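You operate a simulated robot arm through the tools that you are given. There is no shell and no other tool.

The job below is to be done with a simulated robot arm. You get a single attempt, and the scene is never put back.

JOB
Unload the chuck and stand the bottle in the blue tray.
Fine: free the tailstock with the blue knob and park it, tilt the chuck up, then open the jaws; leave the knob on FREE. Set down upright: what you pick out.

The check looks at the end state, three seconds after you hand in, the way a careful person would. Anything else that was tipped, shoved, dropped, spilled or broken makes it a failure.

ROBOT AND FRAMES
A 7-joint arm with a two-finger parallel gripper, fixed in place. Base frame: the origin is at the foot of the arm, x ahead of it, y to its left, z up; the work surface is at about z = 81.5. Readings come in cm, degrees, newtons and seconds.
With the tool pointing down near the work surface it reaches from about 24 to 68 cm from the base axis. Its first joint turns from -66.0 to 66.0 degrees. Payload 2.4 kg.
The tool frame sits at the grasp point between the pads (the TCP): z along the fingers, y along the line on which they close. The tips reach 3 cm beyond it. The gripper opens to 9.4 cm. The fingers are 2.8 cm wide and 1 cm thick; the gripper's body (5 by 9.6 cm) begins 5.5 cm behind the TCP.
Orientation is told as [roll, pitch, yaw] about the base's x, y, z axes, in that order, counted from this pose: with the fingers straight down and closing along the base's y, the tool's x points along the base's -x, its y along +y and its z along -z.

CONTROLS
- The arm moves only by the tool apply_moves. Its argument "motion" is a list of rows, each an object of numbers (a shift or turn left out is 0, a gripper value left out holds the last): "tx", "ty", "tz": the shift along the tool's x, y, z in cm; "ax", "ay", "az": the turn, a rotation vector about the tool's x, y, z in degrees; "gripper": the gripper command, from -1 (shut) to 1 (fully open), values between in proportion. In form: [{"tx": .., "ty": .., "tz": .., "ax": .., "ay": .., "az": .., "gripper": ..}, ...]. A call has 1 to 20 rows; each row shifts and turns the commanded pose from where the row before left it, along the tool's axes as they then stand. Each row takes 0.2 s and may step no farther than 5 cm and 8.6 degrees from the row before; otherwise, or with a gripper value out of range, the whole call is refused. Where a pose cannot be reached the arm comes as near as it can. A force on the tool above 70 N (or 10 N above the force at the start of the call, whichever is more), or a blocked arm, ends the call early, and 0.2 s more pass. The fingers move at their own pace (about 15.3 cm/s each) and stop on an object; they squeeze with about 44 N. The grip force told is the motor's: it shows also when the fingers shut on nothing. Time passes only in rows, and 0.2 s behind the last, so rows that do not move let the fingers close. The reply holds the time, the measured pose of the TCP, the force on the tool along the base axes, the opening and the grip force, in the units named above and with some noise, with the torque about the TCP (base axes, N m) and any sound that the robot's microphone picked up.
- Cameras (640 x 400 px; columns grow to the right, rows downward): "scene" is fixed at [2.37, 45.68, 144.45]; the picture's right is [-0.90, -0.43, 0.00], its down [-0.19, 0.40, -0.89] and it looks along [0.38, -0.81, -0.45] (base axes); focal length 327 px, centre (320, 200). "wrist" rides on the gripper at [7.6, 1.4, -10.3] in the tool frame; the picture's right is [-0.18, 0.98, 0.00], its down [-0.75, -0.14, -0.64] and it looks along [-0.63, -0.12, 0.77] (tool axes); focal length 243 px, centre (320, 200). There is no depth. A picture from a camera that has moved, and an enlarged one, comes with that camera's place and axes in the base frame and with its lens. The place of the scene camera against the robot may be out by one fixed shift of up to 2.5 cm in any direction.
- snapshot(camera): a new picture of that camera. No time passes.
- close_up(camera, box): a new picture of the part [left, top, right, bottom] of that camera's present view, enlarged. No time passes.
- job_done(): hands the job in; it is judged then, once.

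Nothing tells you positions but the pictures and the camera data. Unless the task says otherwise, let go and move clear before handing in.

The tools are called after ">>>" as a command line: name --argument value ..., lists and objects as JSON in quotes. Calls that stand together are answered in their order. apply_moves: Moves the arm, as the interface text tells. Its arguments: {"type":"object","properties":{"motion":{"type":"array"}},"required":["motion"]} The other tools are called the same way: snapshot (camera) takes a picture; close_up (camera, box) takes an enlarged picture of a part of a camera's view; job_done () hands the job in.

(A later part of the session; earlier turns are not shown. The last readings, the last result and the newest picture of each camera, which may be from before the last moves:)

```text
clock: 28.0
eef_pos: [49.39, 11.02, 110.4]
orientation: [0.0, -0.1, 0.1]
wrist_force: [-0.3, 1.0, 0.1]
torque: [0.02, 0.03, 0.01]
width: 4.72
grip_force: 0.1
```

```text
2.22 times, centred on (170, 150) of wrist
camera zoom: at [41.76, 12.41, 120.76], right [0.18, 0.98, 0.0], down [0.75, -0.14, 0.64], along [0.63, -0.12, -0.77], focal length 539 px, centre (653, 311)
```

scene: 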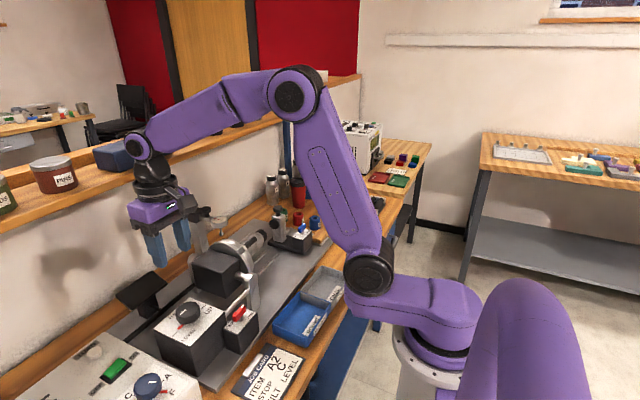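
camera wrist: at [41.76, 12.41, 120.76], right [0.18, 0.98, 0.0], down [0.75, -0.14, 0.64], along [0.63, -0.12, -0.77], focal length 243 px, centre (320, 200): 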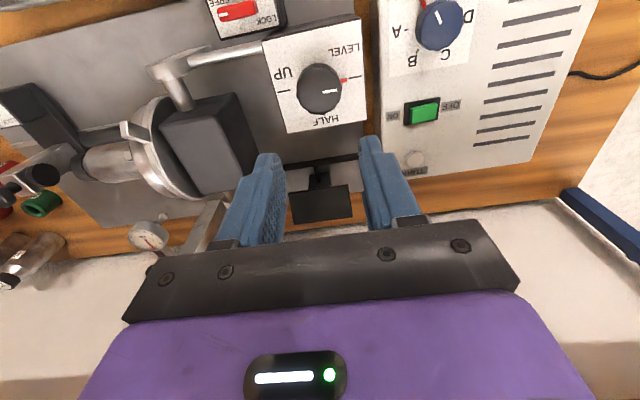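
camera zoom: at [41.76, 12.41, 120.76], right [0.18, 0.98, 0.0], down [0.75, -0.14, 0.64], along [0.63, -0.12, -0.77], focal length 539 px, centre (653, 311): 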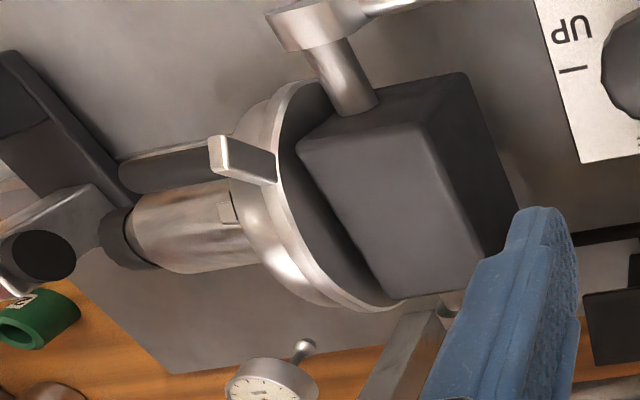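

The pointer is on LEVEL, and the knob's axis is at about (49.5, 10.7), with the top at z≈93.1, the plate at z≈90 and a diameter of about 5 cm. I'll turn the tool to +90 in the air so the whole LEVEL→HALF→UP sweep can go in one pass.

>>> apply_moves --motion '[{"az": -8.5, "gripper": 0.7}, {"az": -8.5}, {"az": -8.5}, {"az": -8.5}, {"az": -8.5}, {"az": -8.5}, {"az": -8.5}, {"az": -8.5}, {"az": -8.5}, {"az": -8.5}, {"az": -5}, {}]'

>>> snapshot --camera "wrist"

>>> snapshot --camera "scene"

```text
clock: 30.6
eef_pos: [49.39, 11.09, 110.36]
orientation: [0.0, 0.0, 90.2]
wrist_force: [0.5, -0.3, -0.7]
torque: [-0.01, -0.02, 0.02]
width: 7.98
grip_force: 0.1
```

```text
taken
camera wrist: at [47.96, 3.4, 120.78], right [-0.98, 0.18, 0.0], down [0.14, 0.75, 0.64], along [0.12, 0.63, -0.77], focal length 243 px, centre (320, 200)
```

wrist: 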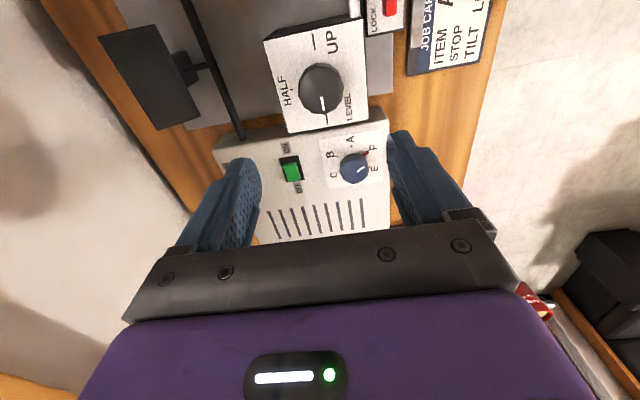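

```text
taken
```

scene: 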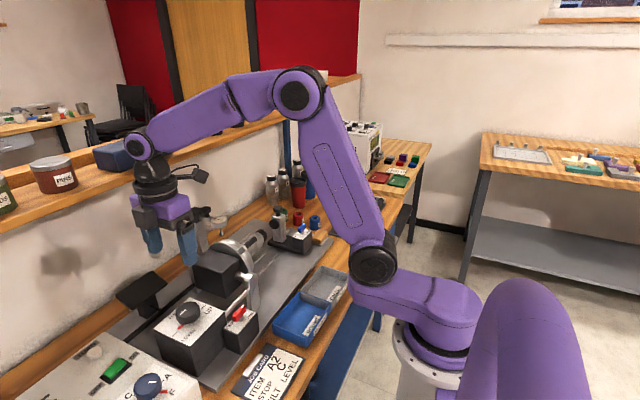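

>>> close_up --camera "wrist" --box '[260, 30, 380, 140]'

```text
3.64 times, centred on (320, 85) of wrist
camera zoom: at [47.96, 3.4, 120.78], right [-0.98, 0.18, 0.0], down [0.14, 0.75, 0.64], along [0.12, 0.63, -0.77], focal length 882 px, centre (320, 618)
```

zoom: 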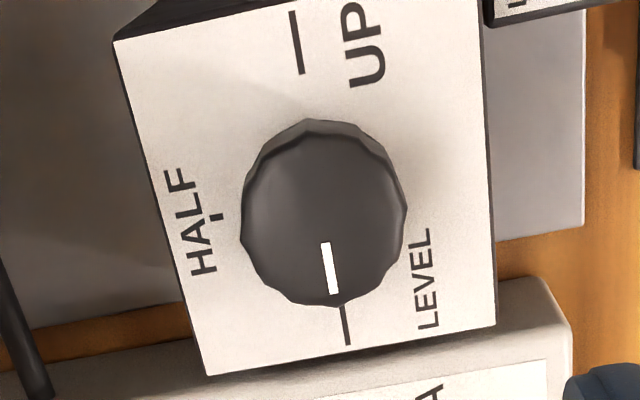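

The tool is centred over the knob at (49.36, 11.0). I'll come down so the tips are just above the plate, at TCP z≈94.2.

>>> apply_moves --motion '[{"tz": 4}, {"tz": 4}, {"tz": 4}, {"tz": 2.5}, {"tz": 1}, {}]'

>>> close_up --camera "scene" --box '[120, 230, 280, 360]'

>>> snapshot --camera "wrist"

```text
clock: 32.0
eef_pos: [49.44, 11.05, 94.72]
orientation: [0.0, 0.0, 90.1]
wrist_force: [-0.4, 0.6, -0.6]
torque: [0.0, -0.02, 0.0]
width: 7.99
grip_force: 0.0
```

```text
3.08 times, centred on (200, 295) of scene
camera zoom: at [2.37, 45.68, 144.45], right [-0.9, -0.43, 0.0], down [-0.19, 0.4, -0.89], along [0.38, -0.81, -0.45], focal length 1008 px, centre (689, -92)
```

zoom: 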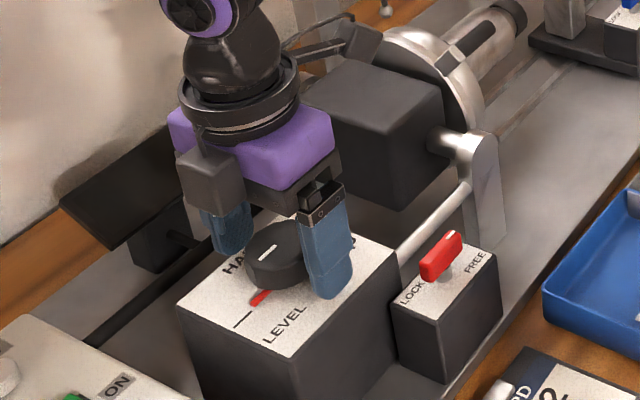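

```text
taken
camera wrist: at [47.9, 3.37, 105.2], right [-0.98, 0.18, 0.0], down [0.14, 0.75, 0.64], along [0.12, 0.63, -0.77], focal length 243 px, centre (320, 200)
```

wrist: 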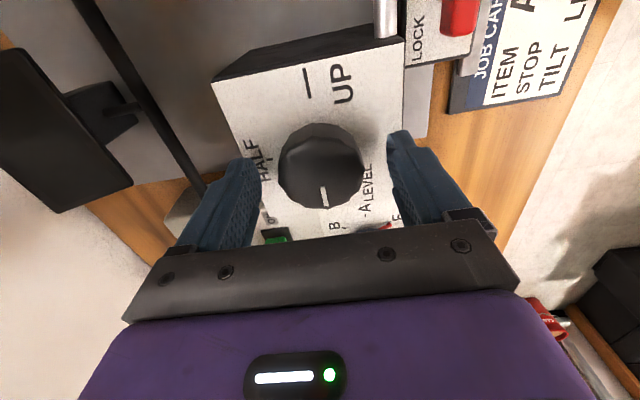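

The knob is centred between the fingers. I'll lower the last 0.5 cm and close.

>>> apply_moves --motion '[{"tz": 0.5}, {"gripper": 0.2}, {"gripper": -1}, {}, {}]'

>>> close_up --camera "scene" --box '[120, 230, 280, 360]'

```text
clock: 33.2
eef_pos: [49.29, 10.97, 94.32]
orientation: [0.1, 0.0, 90.1]
wrist_force: [-6.7, -0.8, 1.6]
torque: [0.02, 0.22, -0.07]
width: 4.74
grip_force: 45.2
```

```text
3.08 times, centred on (200, 295) of scene
camera zoom: at [2.35, 45.68, 144.45], right [-0.9, -0.43, 0.0], down [-0.19, 0.4, -0.89], along [0.38, -0.81, -0.45], focal length 1008 px, centre (689, -92)
```

zoom: 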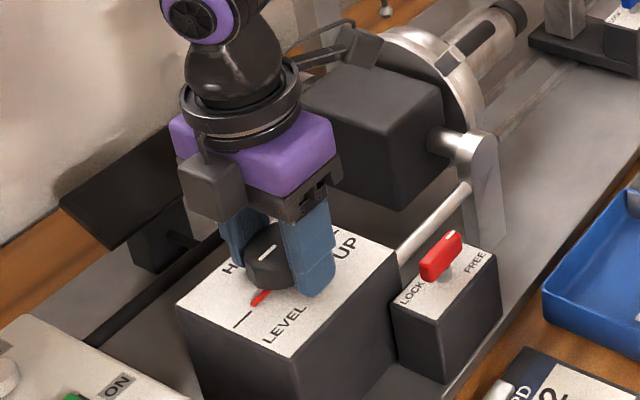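

The knob is held at 4.74 cm. I'll start turning it clockwise and watch how the chuck reacts.

>>> apply_moves --motion '[{"ty": 0.1, "az": 4}, {"az": 6}, {"az": 6}, {"az": 6}, {}]'

>>> snapshot --camera "scene"

>>> close_up --camera "scene" --box '[120, 200, 300, 360]'

```text
clock: 34.4
eef_pos: [49.38, 11.16, 94.41]
orientation: [0.0, 0.0, 68.0]
wrist_force: [4.2, 1.9, -7.5]
torque: [-0.47, -0.23, 0.03]
width: 4.74
grip_force: 44.9
```

```text
taken
```

scene: 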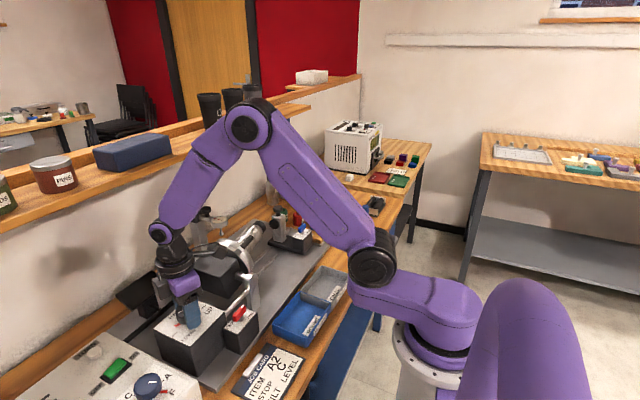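

```text
2.50 times, centred on (210, 280) of scene
camera zoom: at [2.4, 45.69, 144.44], right [-0.9, -0.43, 0.0], down [-0.19, 0.4, -0.89], along [0.38, -0.81, -0.45], focal length 819 px, centre (595, 0)
```

zoom: 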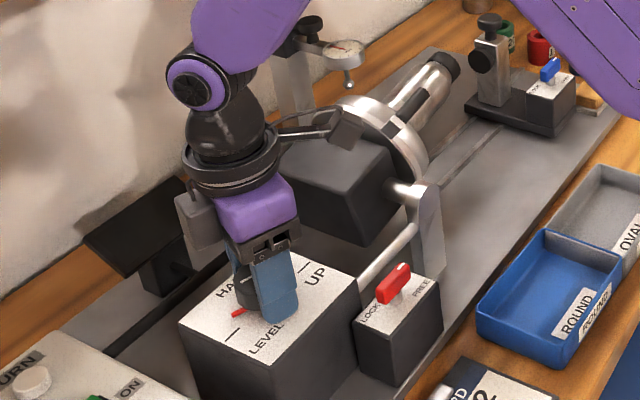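

The chuck is tilting along with the knob. I'll continue in stages.

>>> apply_moves --motion '[{"az": 6}, {"az": 6}, {"az": 6}, {"az": 6}, {"az": 6}, {"az": 6}, {}]'

>>> close_up --camera "scene" --box '[120, 160, 320, 360]'

```text
clock: 36.0
eef_pos: [49.31, 10.99, 94.36]
orientation: [0.0, 0.1, 31.9]
wrist_force: [14.3, -3.2, -19.6]
torque: [-0.12, -0.35, 0.0]
width: 4.75
grip_force: 44.9
```

```text
2.00 times, centred on (220, 260) of scene
camera zoom: at [2.44, 45.68, 144.45], right [-0.9, -0.43, 0.0], down [-0.19, 0.4, -0.89], along [0.38, -0.81, -0.45], focal length 655 px, centre (520, 80)
```

zoom: 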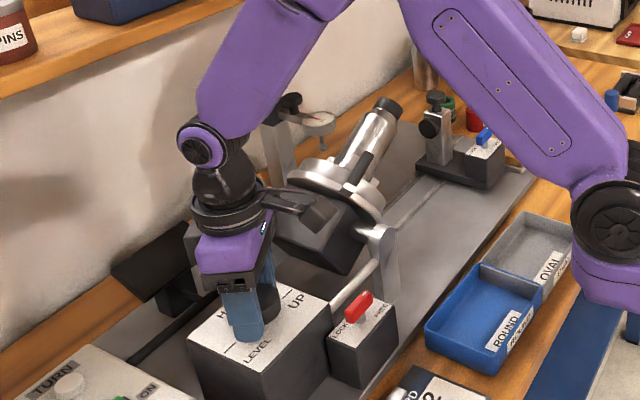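

The tilt is following well. I'll trim out the small side load and keep turning.

>>> apply_moves --motion '[{"tx": -0.1, "ty": -0.07, "tz": 0.1, "az": 4}, {"az": 6}, {"az": 6}, {"az": 6}, {"az": 6}, {"az": 6}, {}]'

>>> close_up --camera "scene" --box '[120, 160, 320, 360]'

>>> snapshot --camera "wrist"

```text
clock: 37.6
eef_pos: [49.41, 10.99, 94.42]
orientation: [-0.1, -0.1, -2.1]
wrist_force: [-6.0, -12.8, 23.5]
torque: [-0.37, 0.66, 0.08]
width: 4.74
grip_force: 45.3
```

```text
2.00 times, centred on (220, 260) of scene
camera zoom: at [2.32, 45.64, 144.46], right [-0.9, -0.43, 0.0], down [-0.19, 0.4, -0.89], along [0.38, -0.81, -0.45], focal length 655 px, centre (520, 80)
```

zoom: 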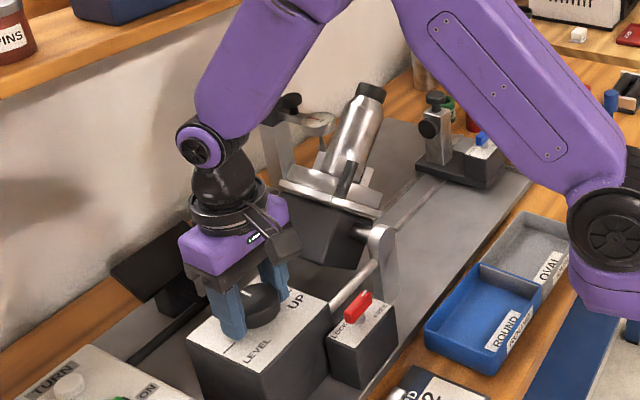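

```text
taken
camera wrist: at [41.81, 12.62, 104.74], right [0.22, 0.98, 0.0], down [0.75, -0.17, 0.64], along [0.63, -0.14, -0.77], focal length 243 px, centre (320, 200)
```

wrist: 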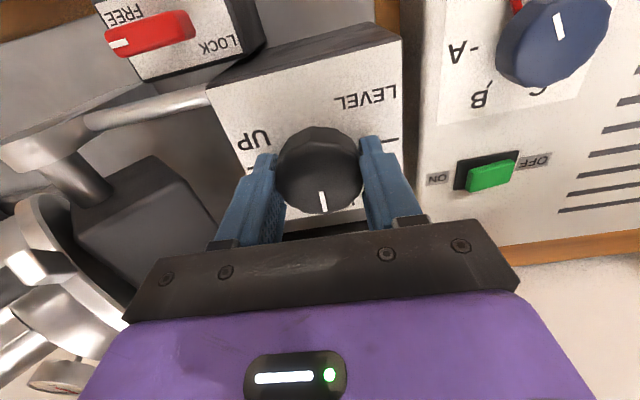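

The knob is now at HALF. I'll ease the vertical load and continue toward UP.

>>> apply_moves --motion '[{"tz": -0.05, "az": 4}, {"az": 6}, {"az": 6}, {"az": 6}, {"az": 6}, {"az": 6}, {}]'

>>> close_up --camera "scene" --box '[120, 160, 320, 360]'

```text
clock: 39.2
eef_pos: [49.41, 10.89, 94.38]
orientation: [0.0, 0.0, -36.1]
wrist_force: [-2.9, -20.8, 10.8]
torque: [-0.35, 0.35, -0.02]
width: 4.75
grip_force: 45.3
```

```text
2.00 times, centred on (220, 260) of scene
camera zoom: at [2.35, 45.62, 144.47], right [-0.9, -0.43, 0.0], down [-0.19, 0.4, -0.89], along [0.38, -0.81, -0.45], focal length 655 px, centre (520, 80)
```

zoom: 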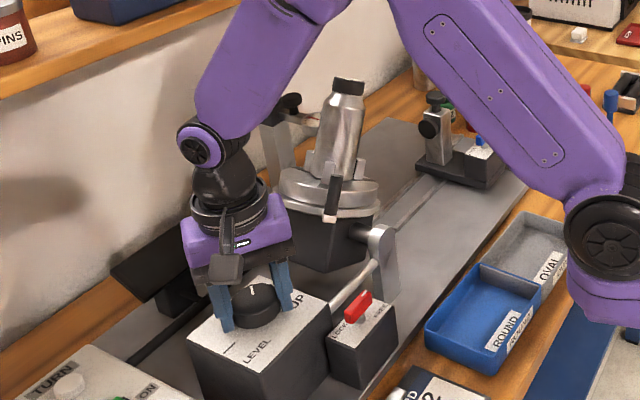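

The chuck is nearly upright now. I'll trim the side load and make the last part of the turn toward UP.

>>> apply_moves --motion '[{"tx": -0.09, "ty": -0.12, "az": 4}, {"az": 6}, {"az": 6}, {"az": 6}, {"az": 6}, {"az": 6}, {"az": 6}, {"az": 6}, {"az": 4}, {}]'

>>> close_up --camera "scene" --box '[120, 160, 320, 360]'

>>> snapshot --camera "wrist"

```text
clock: 41.4
eef_pos: [49.27, 10.82, 94.4]
orientation: [-0.2, 0.0, -86.1]
wrist_force: [-12.9, -11.4, 7.1]
torque: [0.34, 0.22, -0.03]
width: 4.77
grip_force: 45.3
```

```text
2.00 times, centred on (220, 260) of scene
camera zoom: at [2.32, 45.65, 144.46], right [-0.9, -0.43, 0.0], down [-0.19, 0.4, -0.89], along [0.38, -0.81, -0.45], focal length 655 px, centre (520, 80)
```

zoom: 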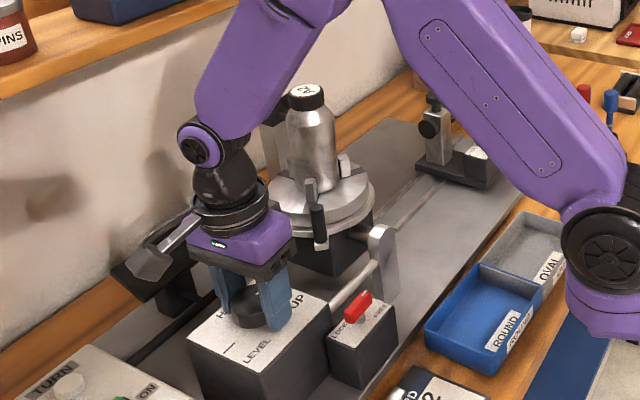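

```text
taken
camera wrist: at [50.21, 18.52, 104.72], right [0.99, -0.12, 0.0], down [-0.09, -0.76, 0.64], along [-0.08, -0.64, -0.77], focal length 243 px, centre (320, 200)
```

wrist: 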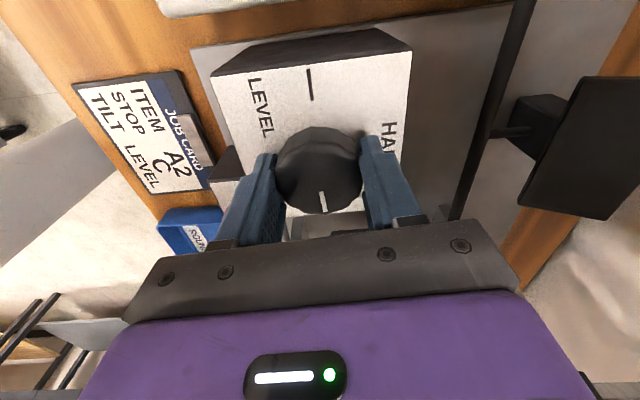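

The chuck is upright with the bottle standing, and I've turned 176° so far. I'll finish the last 4° to UP.

>>> apply_moves --motion '[{"az": 2}, {"az": 2}, {}]'

>>> close_up --camera "scene" --box '[160, 180, 320, 340]'

>>> close_up --camera "wrist" --box '[220, 50, 420, 230]'

```text
clock: 42.2
eef_pos: [49.3, 10.78, 94.24]
orientation: [-0.2, 0.0, -90.0]
wrist_force: [-16.8, -12.0, 9.2]
torque: [0.13, 0.14, -0.02]
width: 4.73
grip_force: 44.9
```

```text
2.50 times, centred on (240, 260) of scene
camera zoom: at [2.31, 45.65, 144.46], right [-0.9, -0.43, 0.0], down [-0.19, 0.4, -0.89], along [0.38, -0.81, -0.45], focal length 819 px, centre (520, 50)
```

zoom: 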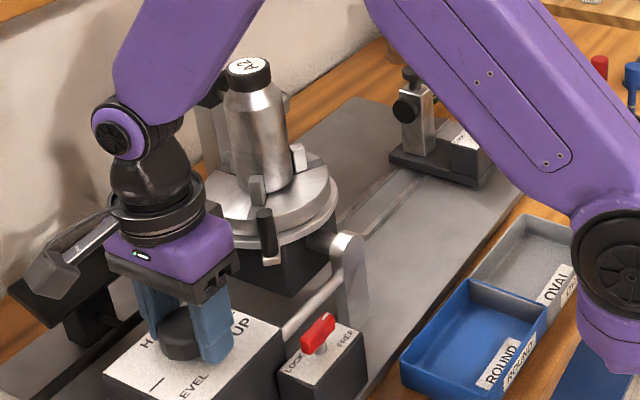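

```text
2.22 times, centred on (320, 140) of wrist
camera zoom: at [50.74, 18.44, 104.71], right [0.98, -0.18, 0.0], down [-0.14, -0.75, 0.64], along [-0.12, -0.63, -0.77], focal length 539 px, centre (320, 333)
```

zoom: 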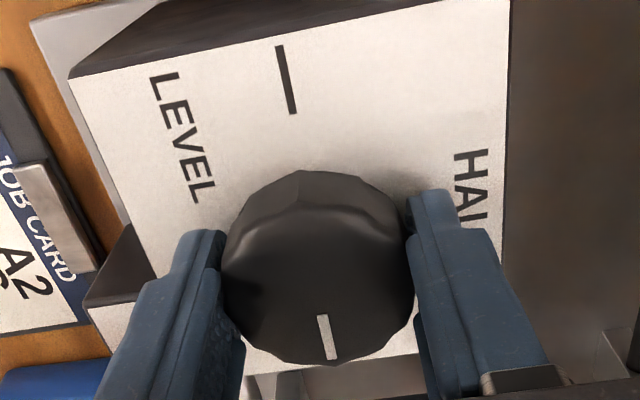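

The pointer is on UP and the chuck stands upright with bottle A2. I'll relax the side load, let go of the knob, rise, and check that it holds.

>>> apply_moves --motion '[{"tx": -0.1, "ty": -0.12}, {"gripper": 0.2}, {"gripper": 0.6}, {}, {"tz": -3}, {"tz": -4}, {"tz": -4}, {"tz": -4}, {}]'

>>> snapshot --camera "scene"

>>> close_up --camera "scene" --box '[160, 180, 320, 340]'

>>> close_up --camera "wrist" --box '[220, 0, 480, 200]'

```text
clock: 44.2
eef_pos: [49.22, 10.53, 109.41]
orientation: [0.1, 0.0, -90.1]
wrist_force: [0.3, -0.2, 0.2]
torque: [0.0, -0.01, -0.01]
width: 7.53
grip_force: 0.1
```

```text
taken
```

scene: 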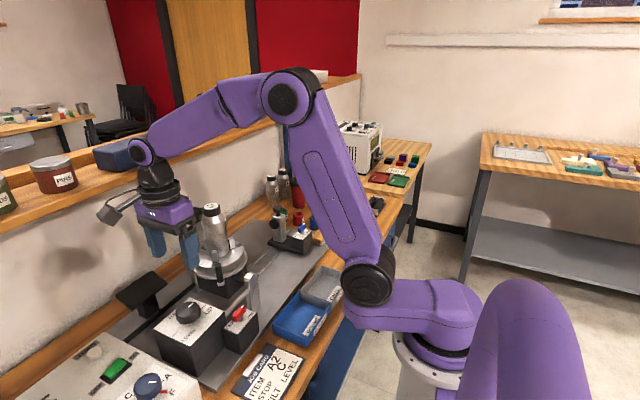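

```text
2.50 times, centred on (240, 260) of scene
camera zoom: at [2.37, 45.68, 144.45], right [-0.9, -0.43, 0.0], down [-0.19, 0.4, -0.89], along [0.38, -0.81, -0.45], focal length 819 px, centre (520, 50)
```

zoom: 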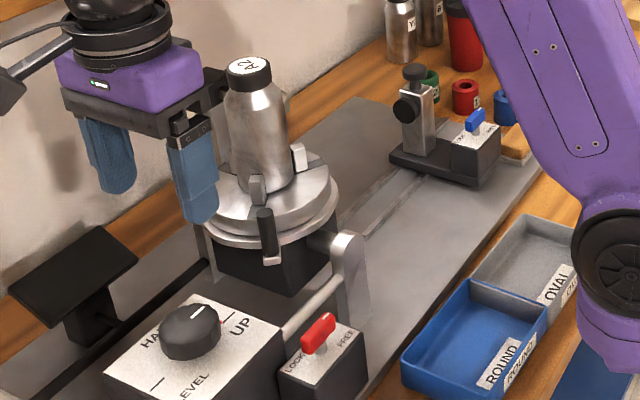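

```text
2.00 times, centred on (350, 100) of wrist
camera zoom: at [50.69, 18.3, 119.72], right [0.98, -0.18, 0.0], down [-0.14, -0.75, 0.64], along [-0.12, -0.63, -0.77], focal length 485 px, centre (260, 400)
```

zoom: 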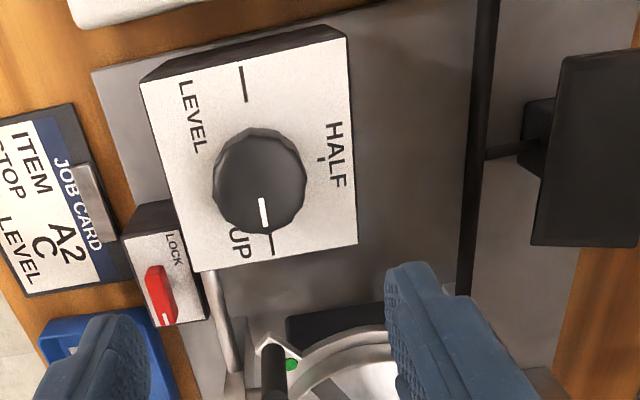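

Knob on UP, chuck upright and holding. I'll rise, return to yaw 0 and look down on the chuck to work out its handle and marks.

>>> apply_moves --motion '[{"tz": -5}, {"tz": -5}, {"tz": -3}, {"az": -8.5}, {"az": -8.5}, {"az": -8.5}, {"az": -8.5}, {"az": -8.5}, {"az": -8.5}, {"az": -8.5}, {"az": -8.5}, {"az": -8.5}, {"az": -8.5}, {"az": -5}, {}]'

>>> apply_moves --motion '[{"tx": 3, "ty": -4}, {"tx": 2.5, "ty": -4}, {"ty": -4}, {"ty": -4}, {}]'

>>> snapshot --camera "wrist"

>>> close_up --camera "wrist" --box '[240, 60, 420, 210]'

```text
clock: 47.4
eef_pos: [49.21, 10.7, 122.39]
orientation: [0.0, 0.0, 0.1]
wrist_force: [0.4, -0.1, 1.0]
torque: [0.03, 0.04, -0.02]
width: 7.54
grip_force: 0.1
```

```text
clock: 48.6
eef_pos: [43.65, -5.29, 122.36]
orientation: [0.0, 0.0, 0.0]
wrist_force: [0.8, -0.4, 0.3]
torque: [-0.01, -0.01, 0.02]
width: 7.52
grip_force: 0.1
```

```text
taken
camera wrist: at [36.07, -3.87, 132.7], right [0.18, 0.98, 0.0], down [0.75, -0.14, 0.64], along [0.63, -0.12, -0.77], focal length 243 px, centre (320, 200)
```

wrist: 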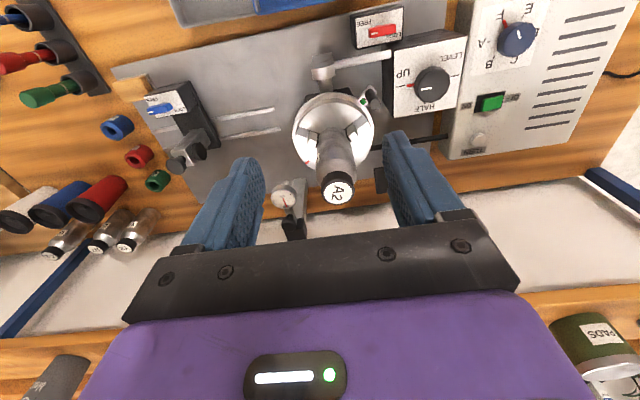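

```text
2.67 times, centred on (330, 135) of wrist
camera zoom: at [36.07, -3.87, 132.7], right [0.18, 0.98, 0.0], down [0.75, -0.14, 0.64], along [0.63, -0.12, -0.77], focal length 647 px, centre (293, 373)
```

zoom: 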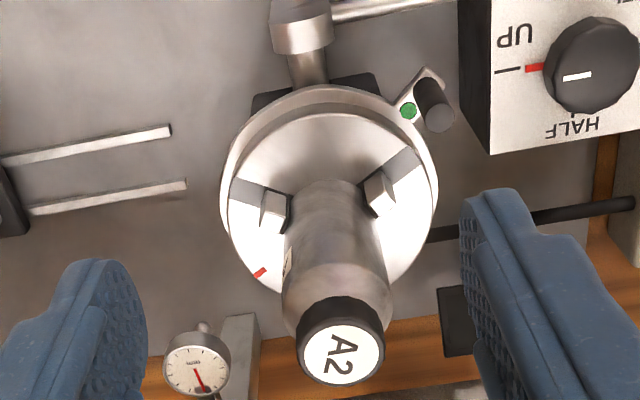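

>>> close_up --camera "wrist" --box '[285, 80, 385, 180]'

>>> close_up --camera "wrist" --box '[335, 75, 405, 125]'

>>> close_up --camera "scene" --box '[180, 190, 270, 310]'

```text
4.00 times, centred on (335, 130) of wrist
camera zoom: at [36.07, -3.87, 132.7], right [0.18, 0.98, 0.0], down [0.75, -0.14, 0.64], along [0.63, -0.12, -0.77], focal length 970 px, centre (260, 480)
```

zoom: 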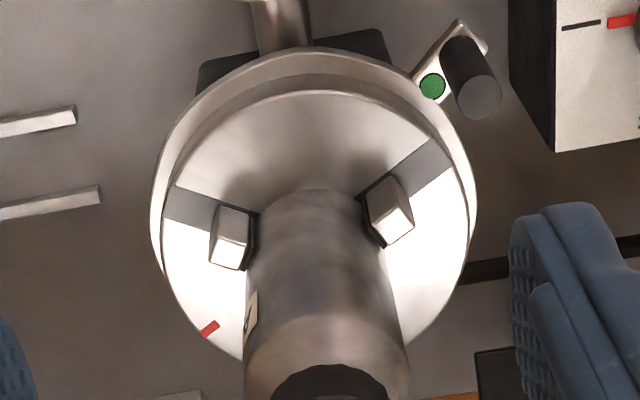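

```text
8.00 times, centred on (370, 100) of wrist
camera zoom: at [36.07, -3.87, 132.7], right [0.18, 0.98, 0.0], down [0.75, -0.14, 0.64], along [0.63, -0.12, -0.77], focal length 1941 px, centre (-80, 1000)
```

zoom: 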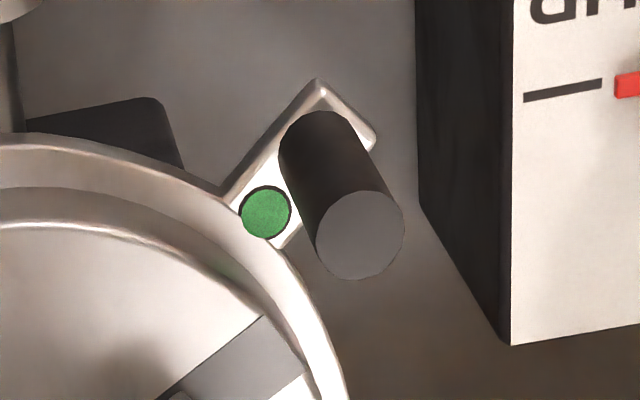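

```text
3.33 times, centred on (225, 250) of scene
camera zoom: at [2.37, 45.68, 144.45], right [-0.9, -0.43, 0.0], down [-0.19, 0.4, -0.89], along [0.38, -0.81, -0.45], focal length 1091 px, centre (637, 33)
```

zoom: 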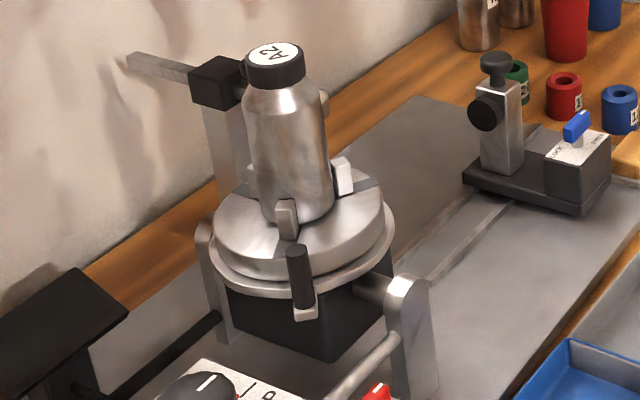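

The ring under the chuck carries a vertical dark handle at about (48.8, 1.6), roughly 8 cm from the chuck axis at (53.5, -5). I want another viewpoint to fix its height and check for marks.

>>> apply_moves --motion '[{"ty": 4}, {"ty": 4}, {"ty": 4}, {"tx": 3, "tz": 2}, {"tz": 3}, {}]'

>>> snapshot --camera "wrist"

>>> close_up --camera "wrist" --box '[220, 70, 400, 220]'

```text
clock: 50.0
eef_pos: [40.73, 6.72, 117.23]
orientation: [0.1, 0.1, 0.1]
wrist_force: [-0.1, 0.5, 0.1]
torque: [0.0, 0.03, -0.01]
width: 7.53
grip_force: 0.0
```

```text
taken
camera wrist: at [33.05, 8.2, 127.66], right [0.18, 0.98, 0.0], down [0.75, -0.14, 0.64], along [0.63, -0.12, -0.77], focal length 243 px, centre (320, 200)
```

wrist: 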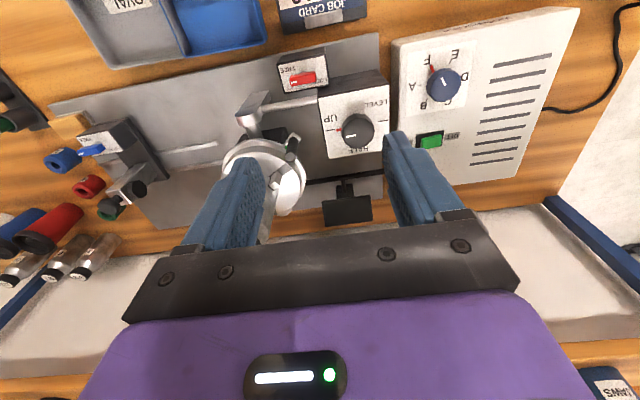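

```text
2.67 times, centred on (310, 145) of wrist
camera zoom: at [33.05, 8.2, 127.66], right [0.18, 0.98, 0.0], down [0.75, -0.14, 0.64], along [0.63, -0.12, -0.77], focal length 647 px, centre (347, 347)
```

zoom: 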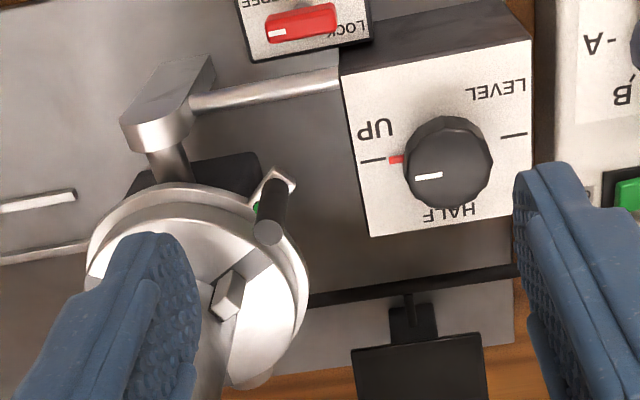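

The handle's top is at (48.2, 1.4, 99.5) and its base at z≈95, and the chuck axis is near (53.7, -4.8). I'll come over the handle with the tool's x axis pointing outward (yaw ≈ -48) so the fingers close tangentially and the hand stays clear of the bottle.

>>> apply_moves --motion '[{"az": 8, "gripper": 0.0}, {"az": 8}, {"az": 8}, {"az": 8}, {"az": 8}, {"az": 8}, {}]'

```text
clock: 51.6
eef_pos: [40.76, 6.79, 117.42]
orientation: [-0.1, 0.0, -48.1]
wrist_force: [0.2, -0.2, 0.5]
torque: [0.02, -0.02, -0.03]
width: 4.72
grip_force: 0.0
```

>>> apply_moves --motion '[{"tx": -4.5, "ty": 1}, {"tx": -4.47, "ty": 0.96}, {"tz": 4}, {"tz": 4}, {"tz": 3}, {}]'

>>> snapshot --camera "wrist"

>>> close_up --camera "scene" --box '[140, 170, 300, 310]'

```text
clock: 53.0
eef_pos: [48.37, 1.38, 106.24]
orientation: [0.0, 0.0, -48.1]
wrist_force: [0.3, 0.4, -0.4]
torque: [0.02, -0.02, 0.01]
width: 4.69
grip_force: 0.1
```

```text
taken
camera wrist: at [44.2, 8.03, 116.64], right [0.85, 0.52, 0.0], down [0.4, -0.65, 0.64], along [0.33, -0.55, -0.77], focal length 243 px, centre (320, 200)
```

wrist: 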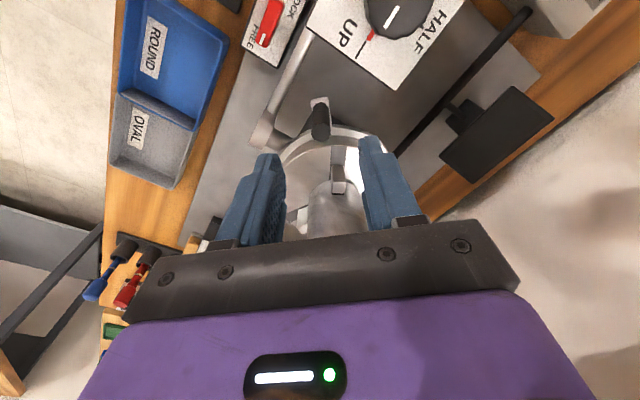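

```text
2.86 times, centred on (220, 240) of scene
camera zoom: at [2.37, 45.68, 144.45], right [-0.9, -0.43, 0.0], down [-0.19, 0.4, -0.89], along [0.38, -0.81, -0.45], focal length 936 px, centre (606, 86)
```

zoom: 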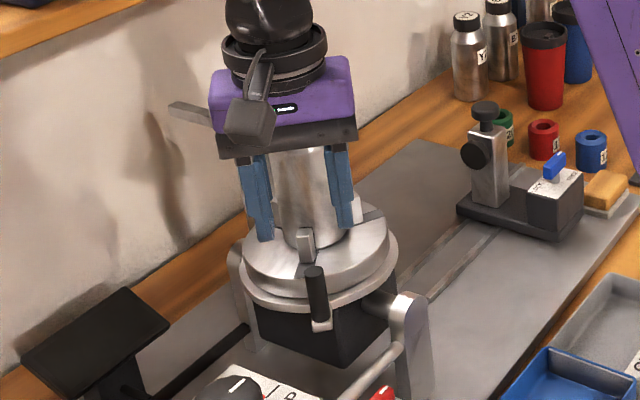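

>>> close_up --camera "wrist" --box '[240, 60, 420, 240]'

```text
2.22 times, centred on (330, 150) of wrist
camera zoom: at [44.2, 8.03, 116.64], right [0.85, 0.52, 0.0], down [0.4, -0.65, 0.64], along [0.33, -0.55, -0.77], focal length 539 px, centre (298, 311)
```

zoom: 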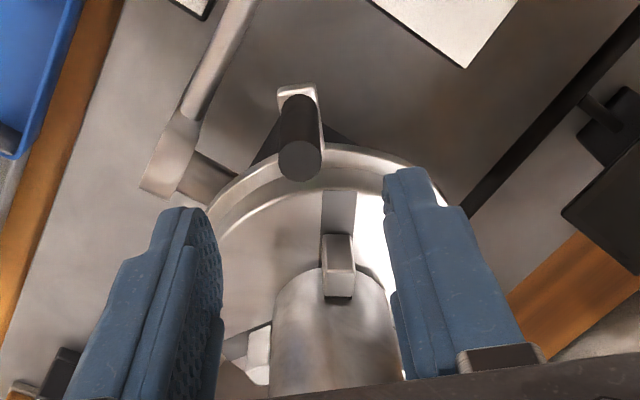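

The handle is exactly between the fingers. I'll lower to z≈99 so the tips stay about 1 cm above the tab, then close.

>>> apply_moves --motion '[{"tz": 3}, {"tz": 3}, {"tz": 1.3}, {}, {"gripper": -0.6}, {"gripper": -1}, {}, {}]'

>>> close_up --camera "wrist" --box '[240, 60, 420, 240]'

>>> close_up --camera "scene" --box '[140, 170, 300, 310]'

```text
clock: 54.8
eef_pos: [48.28, 1.37, 98.98]
orientation: [0.0, 0.1, -48.0]
wrist_force: [1.2, 1.6, -4.2]
torque: [0.24, -0.35, 0.11]
width: 1.48
grip_force: 45.5
```

```text
2.22 times, centred on (330, 150) of wrist
camera zoom: at [44.2, 8.04, 109.4], right [0.85, 0.52, 0.0], down [0.4, -0.65, 0.64], along [0.33, -0.55, -0.77], focal length 539 px, centre (298, 311)
```

zoom: 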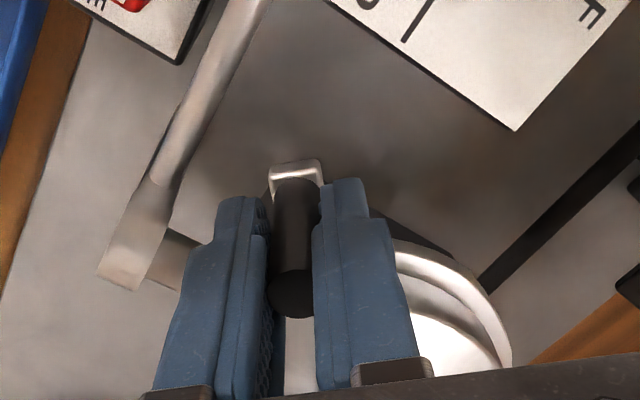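

```text
2.86 times, centred on (220, 240) of scene
camera zoom: at [2.38, 45.69, 144.45], right [-0.9, -0.43, 0.0], down [-0.19, 0.4, -0.89], along [0.38, -0.81, -0.45], focal length 936 px, centre (606, 86)
```

zoom: 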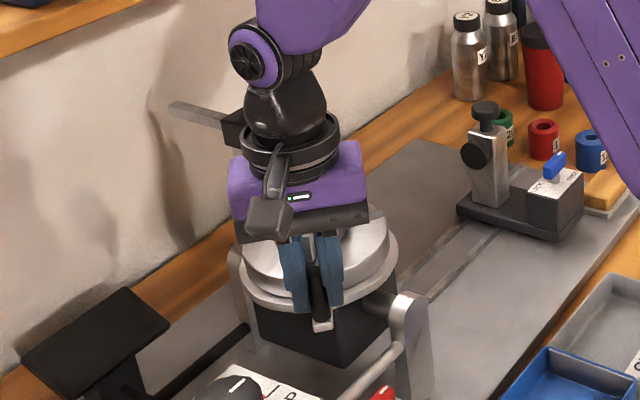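

The handle is held at 1.48 cm. I'll probe gently to find the free direction, clockwise first (tool +y) with a 0.3 cm nudge.

>>> apply_moves --motion '[{"ty": 0.15, "az": 1}, {"ty": 0.15, "az": 1}, {}]'

>>> close_up --camera "wrist" --box '[240, 60, 420, 240]'

```text
clock: 55.6
eef_pos: [48.49, 1.56, 99.04]
orientation: [0.0, 0.1, -50.2]
wrist_force: [-2.7, 1.4, -4.1]
torque: [0.12, -0.37, -0.16]
width: 1.49
grip_force: 45.2
```

```text
2.22 times, centred on (330, 150) of wrist
camera zoom: at [44.63, 8.32, 109.41], right [0.87, 0.49, 0.0], down [0.38, -0.67, 0.64], along [0.31, -0.56, -0.77], focal length 539 px, centre (298, 311)
```

zoom: 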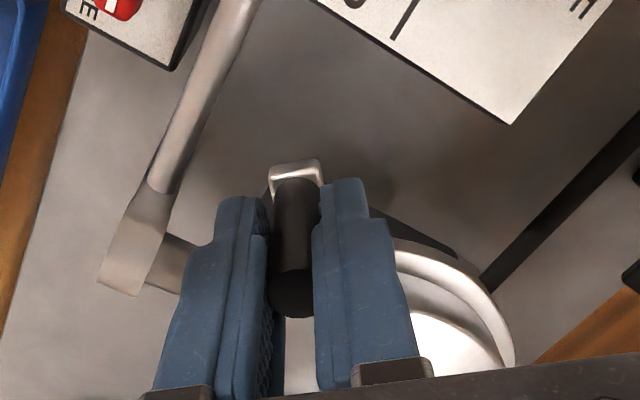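

Clockwise moves freely. Next I'll go back and probe the other way, to see whether the starting position was a stop.

>>> apply_moves --motion '[{"ty": -0.15, "az": -1}, {"ty": -0.15, "az": -1}, {"ty": -0.15, "az": -1}, {"ty": -0.15, "az": -1}, {}]'

```text
clock: 56.8
eef_pos: [47.96, 1.23, 99.01]
orientation: [0.1, -0.1, -45.8]
wrist_force: [2.6, 1.4, -13.2]
torque: [0.74, -0.12, 0.22]
width: 1.48
grip_force: 45.3
```

It moves freely both ways over this small range. I'll turn it about 20° clockwise along the arc and see whether the jaws open or the whole chuck spins with it.

>>> apply_moves --motion '[{"tx": -0.02, "ty": 0.58, "az": 4}, {"tx": -0.02, "ty": 0.58, "az": 4}, {"tx": -0.02, "ty": 0.58, "az": 4}, {"tx": -0.02, "ty": 0.58, "az": 4}, {"tx": -0.02, "ty": 0.58, "az": 4}, {}]'

>>> close_up --camera "wrist" --box '[240, 60, 420, 240]'

>>> close_up --camera "scene" --box '[140, 170, 300, 310]'

```text
clock: 58.2
eef_pos: [50.41, 2.88, 99.03]
orientation: [0.0, 0.1, -66.0]
wrist_force: [0.1, -0.1, -15.0]
torque: [0.98, 0.16, -0.04]
width: 1.47
grip_force: 45.0
```

```text
2.22 times, centred on (330, 150) of wrist
camera zoom: at [48.6, 10.37, 109.42], right [0.97, 0.23, 0.0], down [0.18, -0.75, 0.64], along [0.15, -0.62, -0.77], focal length 539 px, centre (298, 311)
```

zoom: 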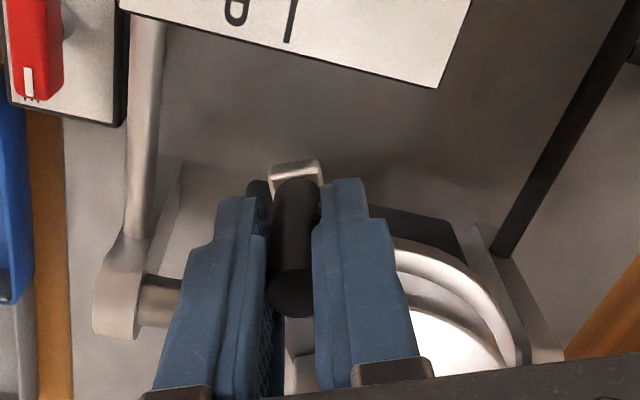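

```text
2.86 times, centred on (220, 240) of scene
camera zoom: at [2.4, 45.68, 144.45], right [-0.9, -0.43, 0.0], down [-0.19, 0.4, -0.89], along [0.38, -0.81, -0.45], focal length 936 px, centre (606, 86)
```

zoom: 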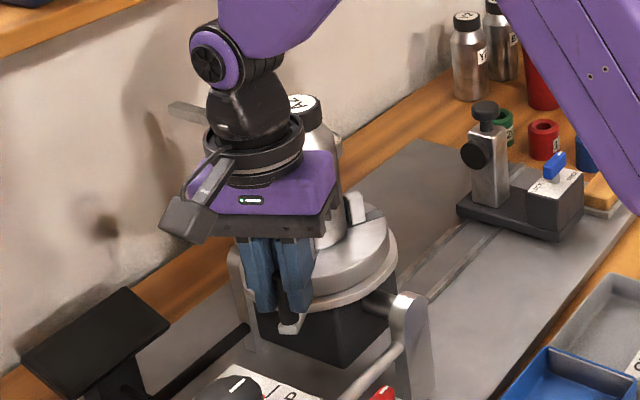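

>>> close_up --camera "scene" --box '[210, 190, 290, 270]'

```text
5.00 times, centred on (250, 230) of scene
camera zoom: at [2.4, 45.68, 144.45], right [-0.9, -0.43, 0.0], down [-0.19, 0.4, -0.89], along [0.38, -0.81, -0.45], focal length 1637 px, centre (670, 50)
```

zoom: 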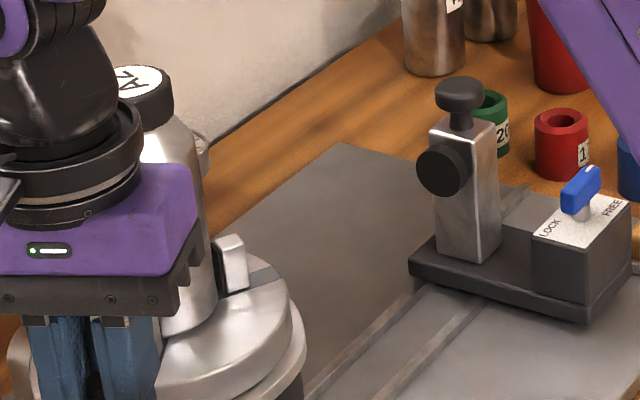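

The chuck and bottle haven't rotated, so the ring turns on its own, and the visible jaw seems to have moved slightly outward. I'll continue clockwise another 20°.

>>> apply_moves --motion '[{"tx": -0.02, "ty": 0.58, "az": 4}, {"tx": -0.02, "ty": 0.58, "az": 4}, {"tx": -0.02, "ty": 0.58, "az": 4}, {"tx": -0.02, "ty": 0.58, "az": 4}, {"tx": -0.02, "ty": 0.58, "az": 4}, {}]'

>>> close_up --camera "scene" --box '[210, 190, 290, 270]'

>>> close_up --camera "scene" --box '[140, 170, 300, 310]'

```text
clock: 59.6
eef_pos: [53.24, 3.5, 99.22]
orientation: [0.0, 0.0, -86.0]
wrist_force: [-0.8, 3.5, -8.3]
torque: [0.67, 0.13, 0.01]
width: 1.5
grip_force: 45.0
```

```text
5.00 times, centred on (250, 230) of scene
camera zoom: at [2.39, 45.69, 144.44], right [-0.9, -0.43, 0.0], down [-0.19, 0.4, -0.89], along [0.38, -0.81, -0.45], focal length 1637 px, centre (670, 50)
```

zoom: 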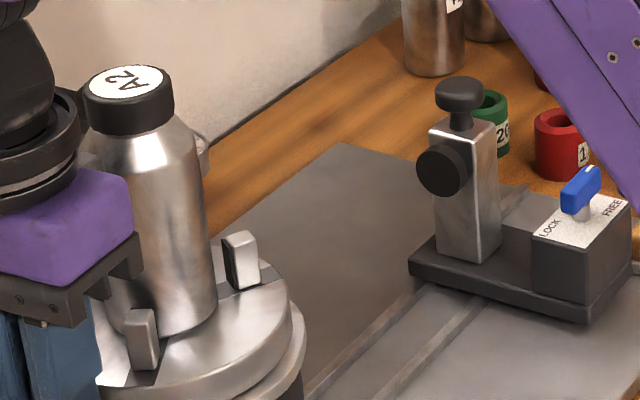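

```text
2.86 times, centred on (220, 240) of scene
camera zoom: at [2.39, 45.69, 144.44], right [-0.9, -0.43, 0.0], down [-0.19, 0.4, -0.89], along [0.38, -0.81, -0.45], focal length 936 px, centre (606, 86)
```

zoom: 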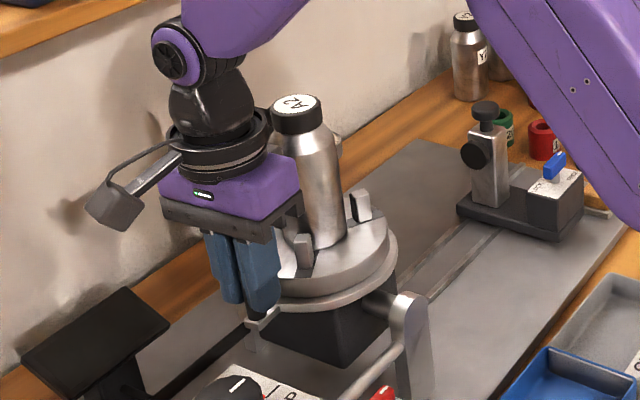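

The jaws are opening, with a visible gap beside the bottle. I need to check whether the bottle is still standing straight, so I'll look with the wrist camera too.

>>> snapshot --camera "wrist"

>>> close_up --camera "scene" --box '[190, 180, 260, 270]'

```text
taken
camera wrist: at [54.09, 11.26, 109.44], right [0.99, -0.12, 0.0], down [-0.09, -0.76, 0.64], along [-0.07, -0.64, -0.77], focal length 243 px, centre (320, 200)
```

wrist: 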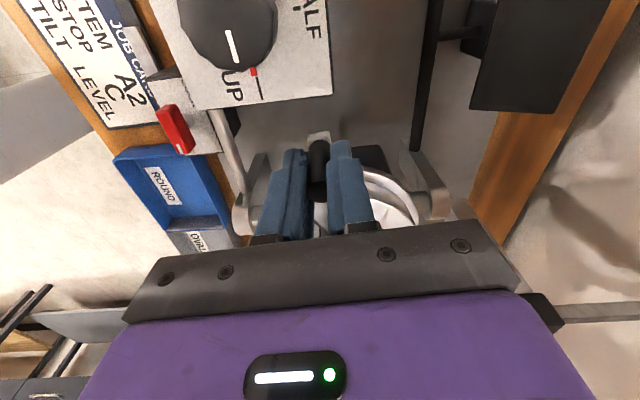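

```text
4.44 times, centred on (225, 225) of scene
camera zoom: at [2.39, 45.69, 144.44], right [-0.9, -0.43, 0.0], down [-0.19, 0.4, -0.89], along [0.38, -0.81, -0.45], focal length 1455 px, centre (742, 89)
```

zoom: 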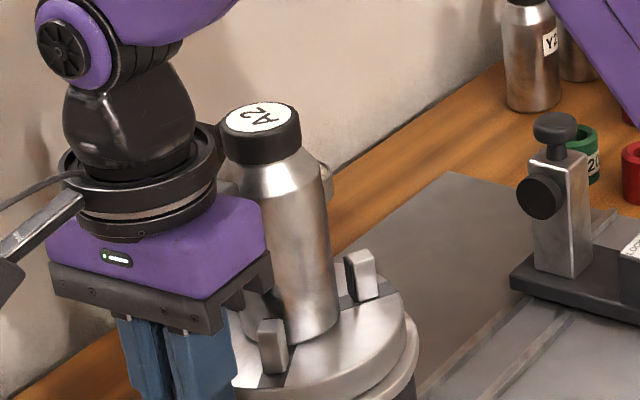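

The jaws have moved out by about 1 cm. I'll continue a little farther to find the end of the opening travel, watching the force.

>>> apply_moves --motion '[{"tx": -0.02, "ty": 0.43, "az": 3}, {"tx": -0.02, "ty": 0.43, "az": 3}, {}]'

>>> close_up --camera "scene" --box '[190, 180, 260, 270]'

```text
clock: 60.4
eef_pos: [54.09, 3.62, 99.11]
orientation: [0.0, 0.0, -92.1]
wrist_force: [0.9, 7.7, -6.4]
torque: [0.79, 0.05, 0.06]
width: 1.48
grip_force: 45.1
```

```text
4.44 times, centred on (225, 225) of scene
camera zoom: at [2.39, 45.7, 144.44], right [-0.9, -0.43, 0.0], down [-0.19, 0.4, -0.89], along [0.38, -0.81, -0.45], focal length 1455 px, centre (742, 89)
```

zoom: 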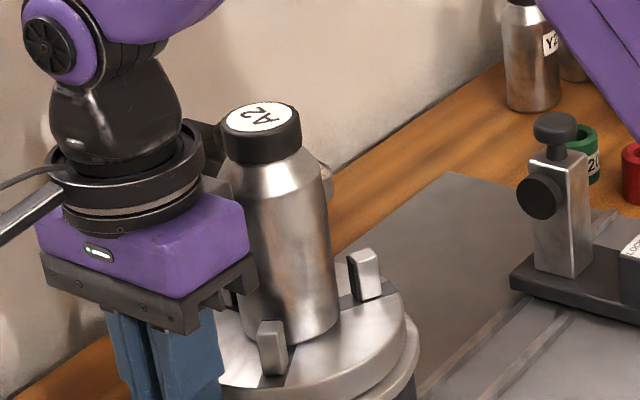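

Still moving, and the bottle looks straight and unmoved. I'll continue in small steps.

>>> apply_moves --motion '[{"tx": 0.04, "ty": 0.43, "az": 3}, {"tx": -0.02, "ty": 0.43, "az": 3}, {"tx": -0.02, "ty": 0.43, "az": 3}, {}]'

>>> close_up --camera "scene" --box '[190, 180, 260, 270]'

```text
clock: 61.4
eef_pos: [55.43, 3.47, 99.19]
orientation: [0.2, 0.0, -101.0]
wrist_force: [0.7, 10.4, 1.6]
torque: [0.43, 0.27, -0.03]
width: 1.49
grip_force: 45.0
```

```text
4.44 times, centred on (225, 225) of scene
camera zoom: at [2.38, 45.72, 144.44], right [-0.9, -0.43, 0.0], down [-0.19, 0.4, -0.89], along [0.38, -0.81, -0.45], focal length 1455 px, centre (742, 89)
```

zoom: 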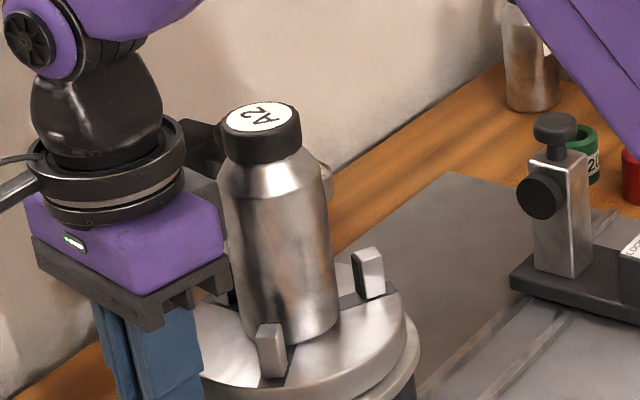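

Still opening smoothly. I'll keep going in small steps until I feel the end stop.

>>> apply_moves --motion '[{"tx": 0.05, "ty": 0.43, "az": 3}, {"tx": -0.01, "ty": 0.43, "az": 3}, {"tx": -0.01, "ty": 0.43, "az": 3}, {}]'

>>> close_up --camera "scene" --box '[190, 180, 260, 270]'

>>> snapshot --camera "wrist"

```text
clock: 62.4
eef_pos: [56.6, 3.24, 99.13]
orientation: [0.1, 0.0, -110.0]
wrist_force: [4.1, 8.5, 7.2]
torque: [-0.24, 0.65, 0.07]
width: 1.47
grip_force: 45.4
```

```text
4.44 times, centred on (225, 225) of scene
camera zoom: at [2.37, 45.71, 144.44], right [-0.9, -0.43, 0.0], down [-0.19, 0.4, -0.89], along [0.38, -0.81, -0.45], focal length 1455 px, centre (742, 89)
```

zoom: 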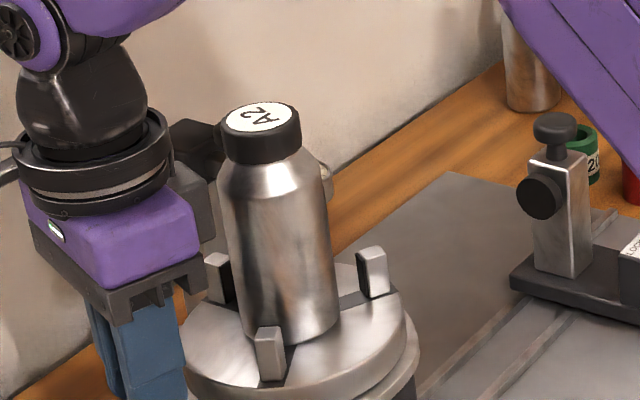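

```text
taken
camera wrist: at [60.56, 9.84, 109.46], right [0.86, -0.51, 0.0], down [-0.39, -0.66, 0.64], along [-0.33, -0.55, -0.77], focal length 243 px, centre (320, 200)
```

wrist: 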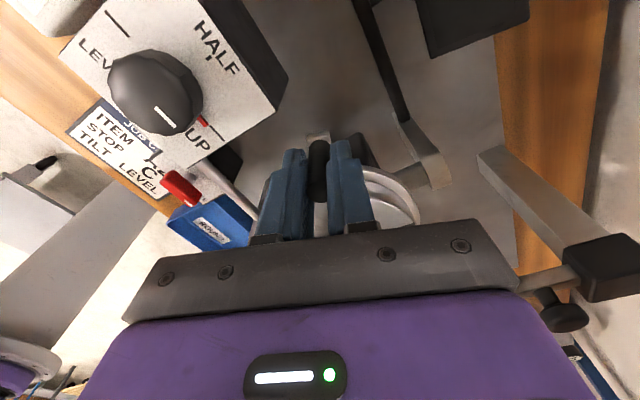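

The jaws are clearly open but there's still no stop. A few more degrees.

>>> apply_moves --motion '[{"tx": 0.03, "ty": 0.43, "az": 3}, {"tx": -0.01, "ty": 0.43, "az": 3}, {"tx": -0.01, "ty": 0.43, "az": 3}, {}]'

>>> close_up --camera "scene" --box '[190, 180, 260, 270]'

```text
clock: 63.4
eef_pos: [57.74, 2.75, 99.11]
orientation: [0.0, 0.0, -119.0]
wrist_force: [3.0, 7.3, 5.2]
torque: [-0.12, 0.56, 0.04]
width: 1.51
grip_force: 45.5
```

```text
4.44 times, centred on (225, 225) of scene
camera zoom: at [2.38, 45.71, 144.44], right [-0.9, -0.43, 0.0], down [-0.19, 0.4, -0.89], along [0.38, -0.81, -0.45], focal length 1455 px, centre (742, 89)
```

zoom: 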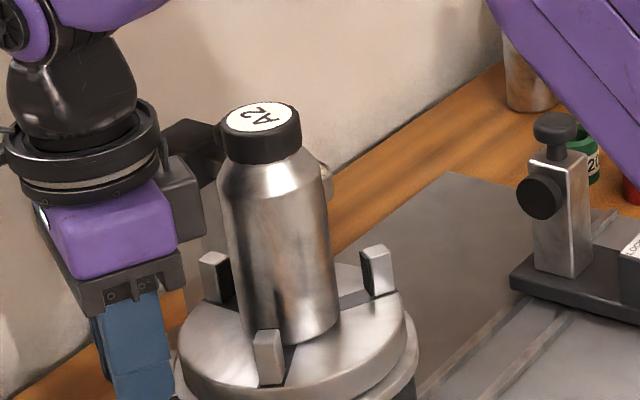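

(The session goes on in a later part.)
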